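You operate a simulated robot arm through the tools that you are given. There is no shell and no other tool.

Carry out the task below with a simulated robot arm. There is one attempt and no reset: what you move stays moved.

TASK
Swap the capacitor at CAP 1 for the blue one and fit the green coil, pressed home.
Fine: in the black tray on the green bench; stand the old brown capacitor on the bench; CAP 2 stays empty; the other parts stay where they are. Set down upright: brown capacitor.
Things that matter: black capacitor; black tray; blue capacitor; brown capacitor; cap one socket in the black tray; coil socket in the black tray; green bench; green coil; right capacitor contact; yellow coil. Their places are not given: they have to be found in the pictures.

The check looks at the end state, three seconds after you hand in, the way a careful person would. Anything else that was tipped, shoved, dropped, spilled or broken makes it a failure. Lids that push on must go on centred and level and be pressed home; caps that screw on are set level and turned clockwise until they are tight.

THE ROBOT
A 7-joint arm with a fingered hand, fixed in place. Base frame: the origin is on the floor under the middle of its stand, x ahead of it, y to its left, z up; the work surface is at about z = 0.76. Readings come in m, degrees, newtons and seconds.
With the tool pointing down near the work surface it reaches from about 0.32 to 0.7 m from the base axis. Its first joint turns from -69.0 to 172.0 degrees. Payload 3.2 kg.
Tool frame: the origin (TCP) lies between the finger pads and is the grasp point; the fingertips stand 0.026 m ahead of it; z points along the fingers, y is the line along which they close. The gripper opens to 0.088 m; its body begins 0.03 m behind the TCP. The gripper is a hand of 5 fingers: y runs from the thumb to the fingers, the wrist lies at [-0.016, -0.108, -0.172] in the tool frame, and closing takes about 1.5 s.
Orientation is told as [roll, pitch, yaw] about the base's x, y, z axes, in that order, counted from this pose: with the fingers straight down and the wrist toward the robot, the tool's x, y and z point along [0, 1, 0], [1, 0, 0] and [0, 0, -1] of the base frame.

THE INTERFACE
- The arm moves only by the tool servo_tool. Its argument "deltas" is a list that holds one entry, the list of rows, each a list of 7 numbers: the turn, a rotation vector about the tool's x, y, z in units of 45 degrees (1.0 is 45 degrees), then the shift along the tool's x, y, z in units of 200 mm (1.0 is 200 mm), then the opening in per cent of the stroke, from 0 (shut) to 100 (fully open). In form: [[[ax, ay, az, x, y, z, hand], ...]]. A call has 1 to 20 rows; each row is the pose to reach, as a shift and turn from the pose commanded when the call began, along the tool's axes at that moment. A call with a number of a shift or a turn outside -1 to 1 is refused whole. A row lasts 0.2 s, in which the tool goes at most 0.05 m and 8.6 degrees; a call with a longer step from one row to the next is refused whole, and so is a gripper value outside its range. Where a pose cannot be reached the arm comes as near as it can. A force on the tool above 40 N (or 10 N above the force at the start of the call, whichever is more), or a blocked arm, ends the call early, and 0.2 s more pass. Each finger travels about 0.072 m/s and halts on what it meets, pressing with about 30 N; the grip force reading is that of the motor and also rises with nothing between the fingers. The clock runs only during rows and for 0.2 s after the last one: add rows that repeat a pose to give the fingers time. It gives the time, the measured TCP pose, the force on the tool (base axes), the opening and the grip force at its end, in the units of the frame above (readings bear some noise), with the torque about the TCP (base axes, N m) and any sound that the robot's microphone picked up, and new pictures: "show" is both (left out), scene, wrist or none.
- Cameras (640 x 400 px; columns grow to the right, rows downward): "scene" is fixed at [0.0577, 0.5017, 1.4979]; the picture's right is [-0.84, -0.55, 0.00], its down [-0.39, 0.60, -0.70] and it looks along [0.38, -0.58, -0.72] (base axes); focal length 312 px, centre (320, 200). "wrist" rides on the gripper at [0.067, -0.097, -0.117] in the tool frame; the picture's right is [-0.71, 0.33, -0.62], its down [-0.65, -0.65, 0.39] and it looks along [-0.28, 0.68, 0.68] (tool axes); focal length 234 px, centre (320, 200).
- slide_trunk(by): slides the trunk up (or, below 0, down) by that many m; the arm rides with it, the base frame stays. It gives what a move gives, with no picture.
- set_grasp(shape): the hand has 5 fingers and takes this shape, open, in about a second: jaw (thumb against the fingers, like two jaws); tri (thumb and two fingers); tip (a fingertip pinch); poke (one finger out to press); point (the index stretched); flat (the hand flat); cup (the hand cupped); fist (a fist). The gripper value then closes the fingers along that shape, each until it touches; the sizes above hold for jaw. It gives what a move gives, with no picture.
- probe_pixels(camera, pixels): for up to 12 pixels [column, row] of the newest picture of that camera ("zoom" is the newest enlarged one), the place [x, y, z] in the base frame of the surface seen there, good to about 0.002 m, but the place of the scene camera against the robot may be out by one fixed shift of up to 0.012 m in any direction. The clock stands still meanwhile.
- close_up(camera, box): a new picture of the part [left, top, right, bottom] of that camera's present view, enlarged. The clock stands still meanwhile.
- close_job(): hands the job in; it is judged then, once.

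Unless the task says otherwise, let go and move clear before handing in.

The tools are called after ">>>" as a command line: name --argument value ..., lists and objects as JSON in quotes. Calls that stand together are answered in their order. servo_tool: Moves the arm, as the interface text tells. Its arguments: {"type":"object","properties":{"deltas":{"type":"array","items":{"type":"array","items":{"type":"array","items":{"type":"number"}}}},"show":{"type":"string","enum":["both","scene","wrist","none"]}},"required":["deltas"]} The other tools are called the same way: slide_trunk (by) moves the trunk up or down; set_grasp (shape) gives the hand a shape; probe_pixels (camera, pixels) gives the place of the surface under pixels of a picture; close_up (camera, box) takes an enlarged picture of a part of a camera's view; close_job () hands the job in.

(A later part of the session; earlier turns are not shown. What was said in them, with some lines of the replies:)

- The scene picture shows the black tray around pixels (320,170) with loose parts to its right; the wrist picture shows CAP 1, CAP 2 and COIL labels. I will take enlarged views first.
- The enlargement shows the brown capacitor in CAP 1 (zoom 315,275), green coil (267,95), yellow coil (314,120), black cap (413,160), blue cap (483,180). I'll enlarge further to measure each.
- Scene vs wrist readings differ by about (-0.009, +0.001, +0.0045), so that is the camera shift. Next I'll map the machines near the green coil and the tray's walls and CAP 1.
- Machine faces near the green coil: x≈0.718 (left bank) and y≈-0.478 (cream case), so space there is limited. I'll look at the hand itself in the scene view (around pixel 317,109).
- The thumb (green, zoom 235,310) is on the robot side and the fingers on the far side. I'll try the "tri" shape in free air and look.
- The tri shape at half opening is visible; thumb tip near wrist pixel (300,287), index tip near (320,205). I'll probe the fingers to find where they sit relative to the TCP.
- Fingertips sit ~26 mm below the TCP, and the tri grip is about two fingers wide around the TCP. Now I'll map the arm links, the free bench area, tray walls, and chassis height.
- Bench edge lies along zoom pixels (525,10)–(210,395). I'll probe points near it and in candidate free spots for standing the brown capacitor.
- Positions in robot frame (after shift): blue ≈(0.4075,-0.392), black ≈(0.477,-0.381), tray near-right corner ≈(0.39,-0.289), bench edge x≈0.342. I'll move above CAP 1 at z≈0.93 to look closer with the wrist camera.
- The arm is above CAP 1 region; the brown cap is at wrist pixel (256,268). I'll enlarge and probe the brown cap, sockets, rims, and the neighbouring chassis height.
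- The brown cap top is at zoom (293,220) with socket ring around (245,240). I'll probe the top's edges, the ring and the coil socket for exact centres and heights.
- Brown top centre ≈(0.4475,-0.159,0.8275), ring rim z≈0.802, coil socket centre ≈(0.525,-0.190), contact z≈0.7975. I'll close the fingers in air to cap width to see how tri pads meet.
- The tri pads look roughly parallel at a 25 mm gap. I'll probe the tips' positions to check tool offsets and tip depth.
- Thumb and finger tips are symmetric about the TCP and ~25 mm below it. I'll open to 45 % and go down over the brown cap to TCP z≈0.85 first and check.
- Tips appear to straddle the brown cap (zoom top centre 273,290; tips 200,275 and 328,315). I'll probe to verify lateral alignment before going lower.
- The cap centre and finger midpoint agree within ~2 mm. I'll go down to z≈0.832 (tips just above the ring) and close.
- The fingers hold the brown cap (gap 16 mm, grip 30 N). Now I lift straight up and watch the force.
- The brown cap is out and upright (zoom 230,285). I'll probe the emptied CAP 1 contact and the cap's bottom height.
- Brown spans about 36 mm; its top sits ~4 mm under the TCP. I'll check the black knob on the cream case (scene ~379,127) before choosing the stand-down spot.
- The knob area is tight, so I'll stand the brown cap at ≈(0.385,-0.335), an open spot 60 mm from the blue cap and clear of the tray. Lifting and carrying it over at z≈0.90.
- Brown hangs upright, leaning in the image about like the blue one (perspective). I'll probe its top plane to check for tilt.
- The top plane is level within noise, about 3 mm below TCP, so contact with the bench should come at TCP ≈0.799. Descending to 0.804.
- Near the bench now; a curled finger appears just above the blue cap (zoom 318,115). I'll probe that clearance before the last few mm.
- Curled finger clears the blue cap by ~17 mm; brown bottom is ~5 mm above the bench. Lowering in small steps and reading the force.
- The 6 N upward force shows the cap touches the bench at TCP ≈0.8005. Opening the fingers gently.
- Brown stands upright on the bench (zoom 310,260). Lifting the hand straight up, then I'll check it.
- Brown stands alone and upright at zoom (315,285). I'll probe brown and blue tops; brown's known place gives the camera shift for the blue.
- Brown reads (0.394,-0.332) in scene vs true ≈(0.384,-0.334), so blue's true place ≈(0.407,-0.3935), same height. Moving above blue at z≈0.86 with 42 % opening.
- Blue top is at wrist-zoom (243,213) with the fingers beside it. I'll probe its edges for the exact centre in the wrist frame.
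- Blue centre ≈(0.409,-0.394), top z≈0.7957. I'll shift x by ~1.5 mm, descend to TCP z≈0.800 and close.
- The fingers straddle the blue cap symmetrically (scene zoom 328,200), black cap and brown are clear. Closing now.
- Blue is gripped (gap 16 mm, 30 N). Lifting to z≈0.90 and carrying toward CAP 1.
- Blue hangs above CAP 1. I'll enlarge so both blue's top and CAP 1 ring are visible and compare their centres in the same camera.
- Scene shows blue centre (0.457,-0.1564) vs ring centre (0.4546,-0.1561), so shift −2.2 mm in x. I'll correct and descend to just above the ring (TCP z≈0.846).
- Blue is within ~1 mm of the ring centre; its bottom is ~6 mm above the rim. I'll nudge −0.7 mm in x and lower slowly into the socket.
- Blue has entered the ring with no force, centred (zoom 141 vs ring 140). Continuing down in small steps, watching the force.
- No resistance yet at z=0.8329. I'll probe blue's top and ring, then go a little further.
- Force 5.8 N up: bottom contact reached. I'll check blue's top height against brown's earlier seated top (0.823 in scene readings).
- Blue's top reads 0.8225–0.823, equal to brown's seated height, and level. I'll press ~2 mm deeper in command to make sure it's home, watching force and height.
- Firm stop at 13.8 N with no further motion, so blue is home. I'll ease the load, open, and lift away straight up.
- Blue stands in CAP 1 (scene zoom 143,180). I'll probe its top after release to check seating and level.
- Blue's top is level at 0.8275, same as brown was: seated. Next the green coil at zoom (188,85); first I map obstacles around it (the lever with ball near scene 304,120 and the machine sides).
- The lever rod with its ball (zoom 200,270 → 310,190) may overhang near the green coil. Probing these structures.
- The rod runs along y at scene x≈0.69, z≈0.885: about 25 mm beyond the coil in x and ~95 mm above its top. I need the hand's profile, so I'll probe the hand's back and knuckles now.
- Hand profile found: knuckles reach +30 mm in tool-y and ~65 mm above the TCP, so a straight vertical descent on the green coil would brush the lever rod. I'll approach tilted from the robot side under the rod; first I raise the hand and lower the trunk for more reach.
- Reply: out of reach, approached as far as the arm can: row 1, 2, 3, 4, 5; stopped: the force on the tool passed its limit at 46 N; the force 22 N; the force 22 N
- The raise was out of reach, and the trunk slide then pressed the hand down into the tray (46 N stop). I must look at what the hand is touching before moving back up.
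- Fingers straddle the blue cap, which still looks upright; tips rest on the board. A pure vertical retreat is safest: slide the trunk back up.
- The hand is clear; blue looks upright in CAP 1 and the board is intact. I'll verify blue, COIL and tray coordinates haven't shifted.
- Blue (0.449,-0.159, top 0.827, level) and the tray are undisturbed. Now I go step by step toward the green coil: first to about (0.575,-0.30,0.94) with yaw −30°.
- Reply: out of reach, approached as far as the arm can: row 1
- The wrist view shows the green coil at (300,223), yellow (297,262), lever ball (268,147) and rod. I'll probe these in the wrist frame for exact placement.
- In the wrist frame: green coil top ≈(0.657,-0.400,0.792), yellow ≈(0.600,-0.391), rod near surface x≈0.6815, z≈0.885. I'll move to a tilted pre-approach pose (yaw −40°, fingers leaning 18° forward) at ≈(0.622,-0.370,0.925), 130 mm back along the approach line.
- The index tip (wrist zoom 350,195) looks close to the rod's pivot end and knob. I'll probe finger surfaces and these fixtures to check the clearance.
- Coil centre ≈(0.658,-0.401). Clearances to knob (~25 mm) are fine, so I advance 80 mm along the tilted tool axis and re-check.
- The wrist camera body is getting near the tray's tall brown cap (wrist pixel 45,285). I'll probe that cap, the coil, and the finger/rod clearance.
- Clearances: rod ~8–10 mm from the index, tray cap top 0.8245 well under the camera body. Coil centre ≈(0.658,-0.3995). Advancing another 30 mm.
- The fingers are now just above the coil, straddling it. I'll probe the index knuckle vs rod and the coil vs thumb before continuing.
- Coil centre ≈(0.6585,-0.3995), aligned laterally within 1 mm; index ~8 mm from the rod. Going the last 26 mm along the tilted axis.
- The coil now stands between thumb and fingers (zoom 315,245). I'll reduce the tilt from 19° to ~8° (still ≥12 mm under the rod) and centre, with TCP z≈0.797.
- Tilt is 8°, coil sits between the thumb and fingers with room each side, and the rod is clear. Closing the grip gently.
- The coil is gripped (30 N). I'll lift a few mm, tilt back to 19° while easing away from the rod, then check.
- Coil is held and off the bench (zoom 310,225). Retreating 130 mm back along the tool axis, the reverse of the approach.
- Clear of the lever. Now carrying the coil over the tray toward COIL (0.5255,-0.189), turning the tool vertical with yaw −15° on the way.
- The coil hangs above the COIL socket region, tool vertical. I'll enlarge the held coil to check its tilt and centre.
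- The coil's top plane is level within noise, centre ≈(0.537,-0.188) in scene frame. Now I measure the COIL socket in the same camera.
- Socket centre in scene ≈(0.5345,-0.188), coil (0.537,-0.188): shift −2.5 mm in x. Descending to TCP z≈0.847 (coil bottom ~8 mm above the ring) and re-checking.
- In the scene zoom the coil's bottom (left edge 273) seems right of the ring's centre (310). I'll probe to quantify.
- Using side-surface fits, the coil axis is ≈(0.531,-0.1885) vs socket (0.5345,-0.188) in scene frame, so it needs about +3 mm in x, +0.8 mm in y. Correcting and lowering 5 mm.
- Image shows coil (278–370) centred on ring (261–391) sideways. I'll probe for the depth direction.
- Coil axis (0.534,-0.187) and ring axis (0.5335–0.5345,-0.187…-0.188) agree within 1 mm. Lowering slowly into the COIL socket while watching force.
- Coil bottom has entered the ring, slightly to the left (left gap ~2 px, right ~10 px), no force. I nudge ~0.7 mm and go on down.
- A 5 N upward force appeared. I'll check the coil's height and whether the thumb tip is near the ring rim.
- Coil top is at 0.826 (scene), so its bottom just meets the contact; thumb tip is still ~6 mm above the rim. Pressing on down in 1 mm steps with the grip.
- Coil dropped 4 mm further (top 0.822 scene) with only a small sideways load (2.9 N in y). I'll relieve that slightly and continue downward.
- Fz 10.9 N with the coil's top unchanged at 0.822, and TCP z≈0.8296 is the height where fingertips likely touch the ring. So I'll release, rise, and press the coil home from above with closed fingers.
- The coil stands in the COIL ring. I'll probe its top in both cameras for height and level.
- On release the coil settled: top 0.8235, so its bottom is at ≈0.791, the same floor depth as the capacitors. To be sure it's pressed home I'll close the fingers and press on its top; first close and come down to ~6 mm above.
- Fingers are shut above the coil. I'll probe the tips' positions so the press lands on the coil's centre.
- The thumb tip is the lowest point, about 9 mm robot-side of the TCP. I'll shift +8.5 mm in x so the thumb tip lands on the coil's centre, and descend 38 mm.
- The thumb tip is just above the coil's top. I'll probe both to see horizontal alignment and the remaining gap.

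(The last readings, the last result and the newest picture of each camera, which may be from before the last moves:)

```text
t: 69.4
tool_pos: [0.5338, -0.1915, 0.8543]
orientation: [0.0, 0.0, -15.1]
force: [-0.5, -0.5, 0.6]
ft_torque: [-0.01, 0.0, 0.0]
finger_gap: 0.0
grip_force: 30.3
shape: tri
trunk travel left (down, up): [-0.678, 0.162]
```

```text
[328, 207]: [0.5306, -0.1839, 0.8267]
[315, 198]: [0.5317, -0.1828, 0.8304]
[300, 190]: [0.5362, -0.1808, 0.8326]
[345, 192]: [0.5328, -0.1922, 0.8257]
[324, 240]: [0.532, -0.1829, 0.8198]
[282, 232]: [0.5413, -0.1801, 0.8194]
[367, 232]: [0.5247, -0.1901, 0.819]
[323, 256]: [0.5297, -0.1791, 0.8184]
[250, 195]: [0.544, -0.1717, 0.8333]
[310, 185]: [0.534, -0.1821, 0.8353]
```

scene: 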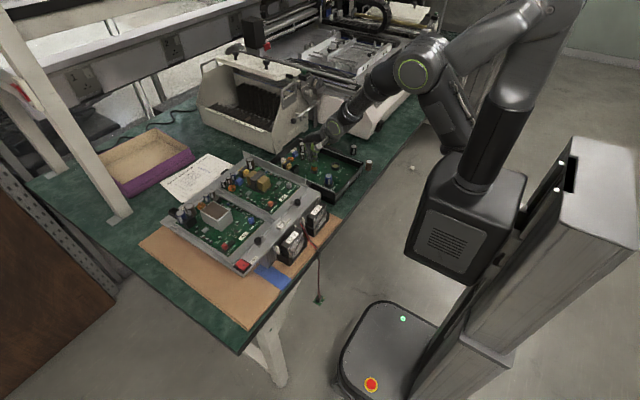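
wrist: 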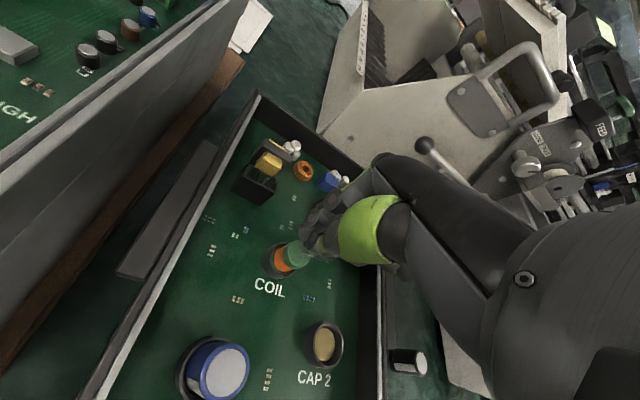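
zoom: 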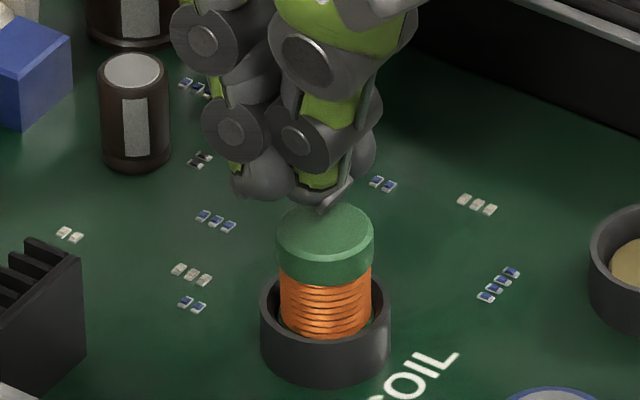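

Thumb tip ≈(0.532,-0.187,0.826) sits over the coil centre (0.533,-0.186), ~6 mm above. Pressing down now in small steps.

>>> servo_tool --deltas '[[[0, 0, 0, 0, 0, 0.015, 0], [0, 0, 0, 0, 0, 0.028, 0], [0, 0, 0, 0, 0, 0.034, 0], [0, 0, 0, 0, 0, 0.04, 0], [0, 0, 0, 0, 0, 0.04, 0]]]' --show "none"

```text
t: 70.6
tool_pos: [0.5331, -0.1902, 0.8469]
orientation: [0.0, -0.3, -15.2]
force: [1.7, -2.6, 12.0]
ft_torque: [-0.11, -0.03, 0.0]
finger_gap: 0.0002
grip_force: 29.6
shape: tri
trunk travel left (down, up): [-0.678, 0.162]
```

12 N on the coil's top at TCP z 0.8469. Pressing a bit harder to be sure it's seated.

>>> servo_tool --deltas '[[[0, 0, 0, 0, 0, 0.006, 0], [0, 0, 0, 0, 0, 0.012, 0], [0, 0, 0, 0, 0, 0.012, 0]]]' --show "none"

>>> close_up --camera "scene" --box '[306, 152, 322, 172]'

>>> probe_pixels --camera "zoom" --pixels '[[324, 245], [282, 235], [367, 235], [323, 256], [300, 245], [350, 245]]'

```text
t: 71.4
tool_pos: [0.5322, -0.1898, 0.8473]
orientation: [0.0, -0.6, -15.2]
force: [3.9, -3.9, 28.0]
ft_torque: [-0.15, 0.03, 0.05]
finger_gap: 0.0003
grip_force: 30.1
shape: tri
trunk travel left (down, up): [-0.678, 0.162]
```

```text
16.00 times, centred on (314, 162) of scene
```

zoom: 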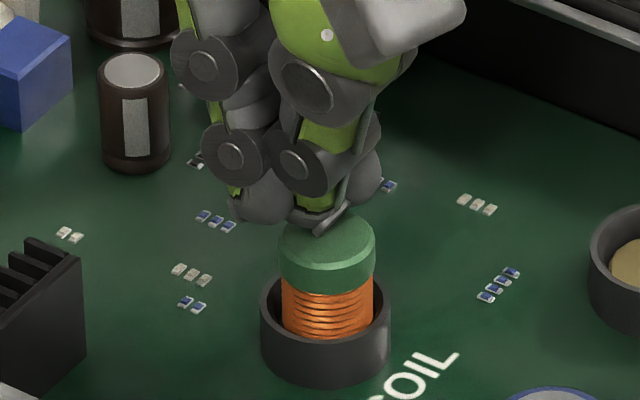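

```text
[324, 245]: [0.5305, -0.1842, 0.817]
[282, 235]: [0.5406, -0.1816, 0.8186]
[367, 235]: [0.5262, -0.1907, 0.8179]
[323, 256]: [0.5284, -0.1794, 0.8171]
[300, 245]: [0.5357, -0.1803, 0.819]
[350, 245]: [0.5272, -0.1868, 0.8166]
```

28 N applied with a firm stop; the coil's top reads ≈0.8177 now. Lifting off to re-measure.

>>> servo_tool --deltas '[[[0, 0, 0, 0, 0, -0.02, 0], [0, 0, 0, 0, 0, -0.06, 0], [0, 0, 0, 0, 0, -0.16, 0], [0, 0, 0, 0, 0, -0.28, 0], [0, 0, 0, 0, 0, -0.3, 0], [0, 0, 0, 0, 0, -0.3, 0]]]'

>>> close_up --camera "wrist" --box '[210, 200, 340, 300]'

>>> close_up --camera "scene" --box '[306, 152, 322, 172]'

>>> probe_pixels --camera "zoom" --pixels '[[324, 240], [282, 232], [367, 232], [326, 208], [323, 258], [345, 220], [305, 225], [300, 250], [350, 250], [264, 310], [388, 310], [324, 345]]'

```text
t: 72.8
tool_pos: [0.5343, -0.1894, 0.9019]
orientation: [0.0, 0.2, -15.1]
force: [0.1, -0.3, 0.0]
ft_torque: [0.0, -0.04, 0.02]
finger_gap: 0.0001
grip_force: 29.8
shape: tri
trunk travel left (down, up): [-0.678, 0.162]
```

scene: 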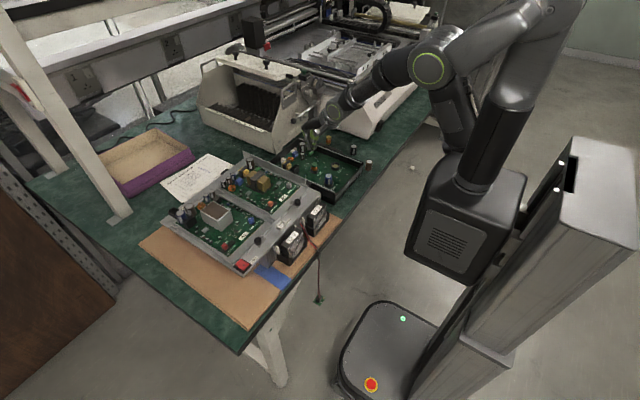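
wrist: 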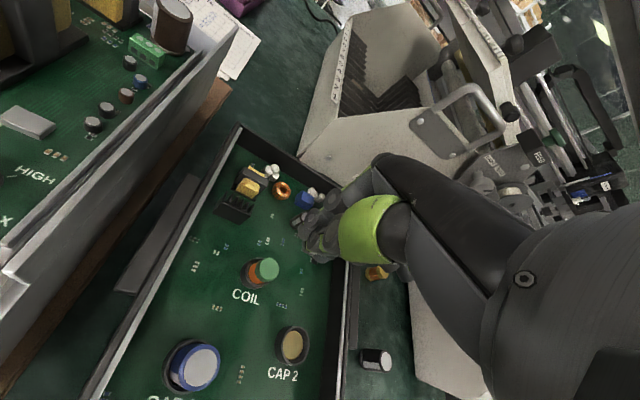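

```text
4.00 times, centred on (275, 250) of wrist
```

zoom: 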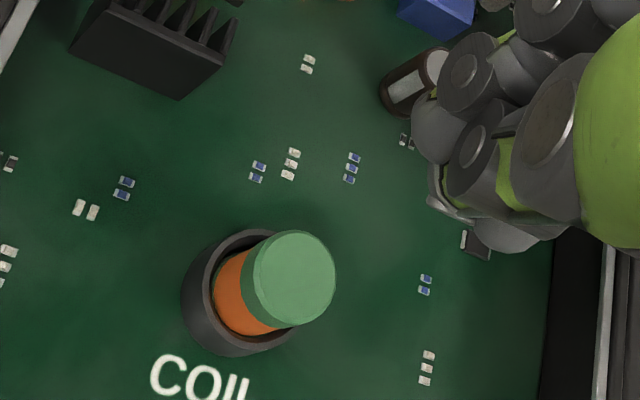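

```text
16.00 times, centred on (314, 162) of scene
```

zoom: 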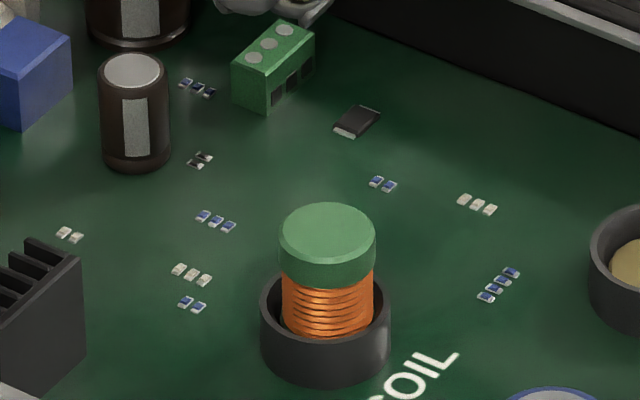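

```text
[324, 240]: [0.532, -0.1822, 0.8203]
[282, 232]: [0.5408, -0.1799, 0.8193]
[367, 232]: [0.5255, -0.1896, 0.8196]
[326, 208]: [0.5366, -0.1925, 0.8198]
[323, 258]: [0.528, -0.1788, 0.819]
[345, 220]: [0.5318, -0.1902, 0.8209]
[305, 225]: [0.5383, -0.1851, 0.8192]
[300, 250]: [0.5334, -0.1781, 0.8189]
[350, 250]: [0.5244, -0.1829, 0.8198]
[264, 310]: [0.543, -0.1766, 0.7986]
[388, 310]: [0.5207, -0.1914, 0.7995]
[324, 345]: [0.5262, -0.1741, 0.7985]
```

After release the coil's top is back at ≈0.8196 (scene) ≈0.824 true: its bottom sits at ≈0.7915, the same floor as brown/blue. I'll double-check with the wrist camera, including blue and CAP 2.

>>> close_up --camera "wrist" --box '[150, 240, 330, 400]'

>>> probe_pixels --camera "wrist" --pixels '[[268, 269], [261, 266], [275, 272], [270, 261], [266, 277], [200, 366], [188, 362], [212, 372], [206, 350], [291, 346], [284, 349], [296, 341]]'

```text
2.50 times, centred on (240, 320) of wrist
```

zoom: 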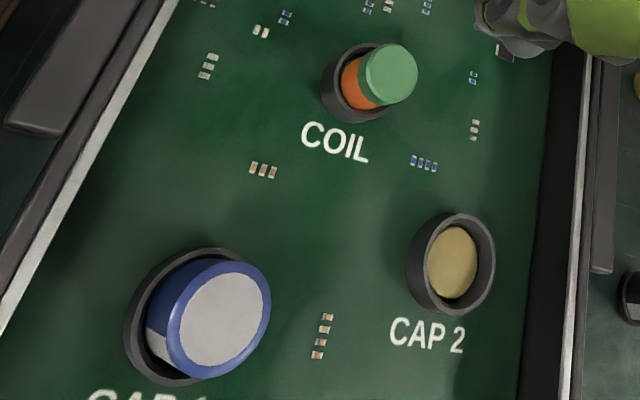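

```text
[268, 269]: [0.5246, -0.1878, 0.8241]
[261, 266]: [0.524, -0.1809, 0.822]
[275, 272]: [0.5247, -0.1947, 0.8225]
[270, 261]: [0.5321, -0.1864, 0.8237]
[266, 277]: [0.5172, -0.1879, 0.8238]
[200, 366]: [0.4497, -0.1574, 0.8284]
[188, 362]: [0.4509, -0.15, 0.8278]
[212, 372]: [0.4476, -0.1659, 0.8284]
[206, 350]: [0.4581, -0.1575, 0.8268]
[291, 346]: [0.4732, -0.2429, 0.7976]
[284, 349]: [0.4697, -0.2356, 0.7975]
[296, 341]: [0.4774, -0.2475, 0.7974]
```

Coil top reads 0.8232 and level, blue 0.828, and the CAP 2 contact is untouched at 0.7975. I'll raise the hand clear and do a last look over the scene.

>>> servo_tool --deltas '[[[0, 0, 0, 0, 0, -0.08, 0], [0, 0, 0, 0, 0, -0.18, 15], [0, 0, 0, 0, 0, -0.25, 30], [0, 0, 0, 0, 0, -0.25, 40], [0, 0, 0, 0, 0, -0.25, 40]]]'

>>> close_up --camera "scene" --box '[280, 110, 400, 200]'

```text
t: 74.0
tool_pos: [0.5343, -0.1896, 0.9514]
orientation: [-0.1, 0.0, -15.1]
force: [0.7, -0.5, 0.5]
ft_torque: [0.0, 0.01, 0.04]
finger_gap: 0.0347
grip_force: 0.1
shape: tri
trunk travel left (down, up): [-0.678, 0.162]
```

scene: 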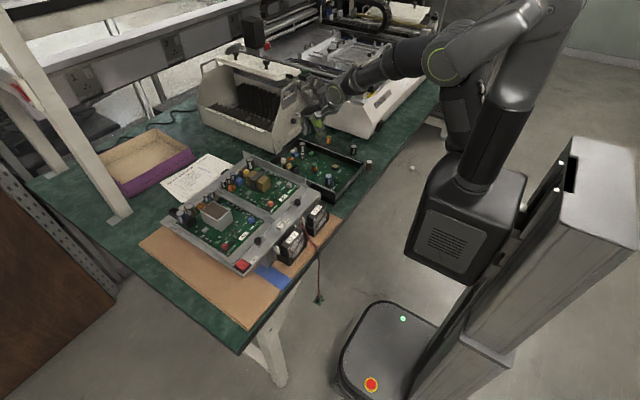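
wrist: 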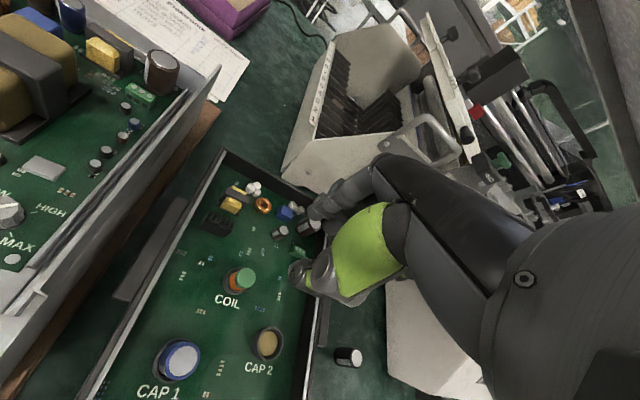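

```text
4.44 times, centred on (340, 155) of scene
```

zoom: 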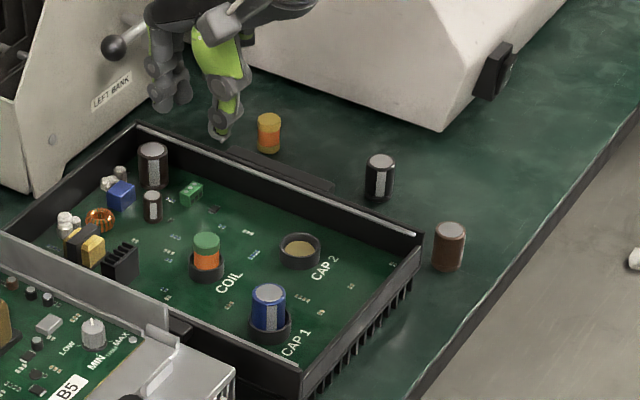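

All parts look right: coil in COIL, blue in CAP 1, CAP 2 empty, brown upright. Final check that yellow and black haven't moved and brown is level.

>>> probe_pixels --camera "zoom" --pixels '[[268, 118], [380, 161], [449, 231], [440, 228], [458, 233], [268, 290], [206, 241], [300, 250], [113, 47]]'

>>> close_up --camera "scene" --box '[300, 145, 380, 195]'

```text
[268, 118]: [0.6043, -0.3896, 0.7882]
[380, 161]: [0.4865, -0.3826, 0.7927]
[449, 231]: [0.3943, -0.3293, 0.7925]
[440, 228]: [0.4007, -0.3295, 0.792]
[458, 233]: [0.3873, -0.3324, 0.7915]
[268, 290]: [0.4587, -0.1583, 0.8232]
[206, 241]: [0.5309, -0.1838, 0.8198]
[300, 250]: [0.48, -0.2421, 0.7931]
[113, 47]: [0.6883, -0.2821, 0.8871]
```

```text
8.00 times, centred on (340, 170) of scene
```

zoom: 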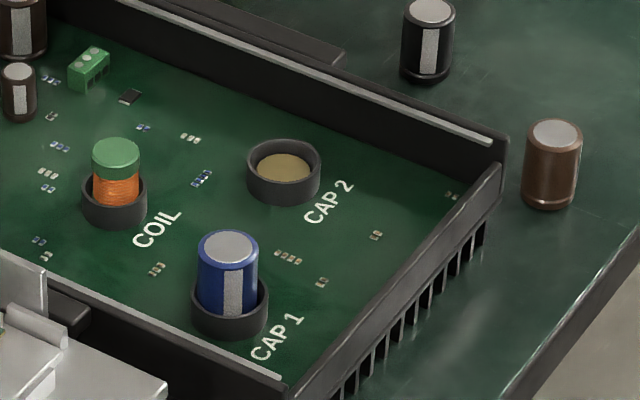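

Yellow, black and the lever read the same places as at the start. Brown stands level on the bench, blue and the coil are seated, and the hand is clear, so I'm handing the job in.

>>> close_job

```text
The job is handed in.
```

I finished the swap and handed the job in; I haven't seen the check's verdict.

| Part | State at hand-in |
|---|---|
| Blue capacitor | In CAP 1, upright, at the same height the brown one sat |
| Green coil | In COIL, upright; I pressed it from above with 28 N. Its base sits at about the same depth as the capacitor bases. |
| Brown capacitor | Standing upright on the bench near the tray's front right corner |
| CAP 2 | Empty, with its contact at its original height |
| Yellow coil, black capacitor, lever by the coil | Read the same positions as at the start |

- **Hand pressed into the tray:** Partway through, I lowered the trunk after a raise had failed. This pushed the open fingers down onto the board, and the arm stopped itself at 46 N. The fingers were either side of the blue capacitor. Afterwards it was still level, the tray had not shifted, and I saw no damage.
- **Polarity:** The blue capacitor's stripe faces a different way from the brown one's. The task did not ask for an orientation and I saw no polarity mark by the socket, so I left it as it was.
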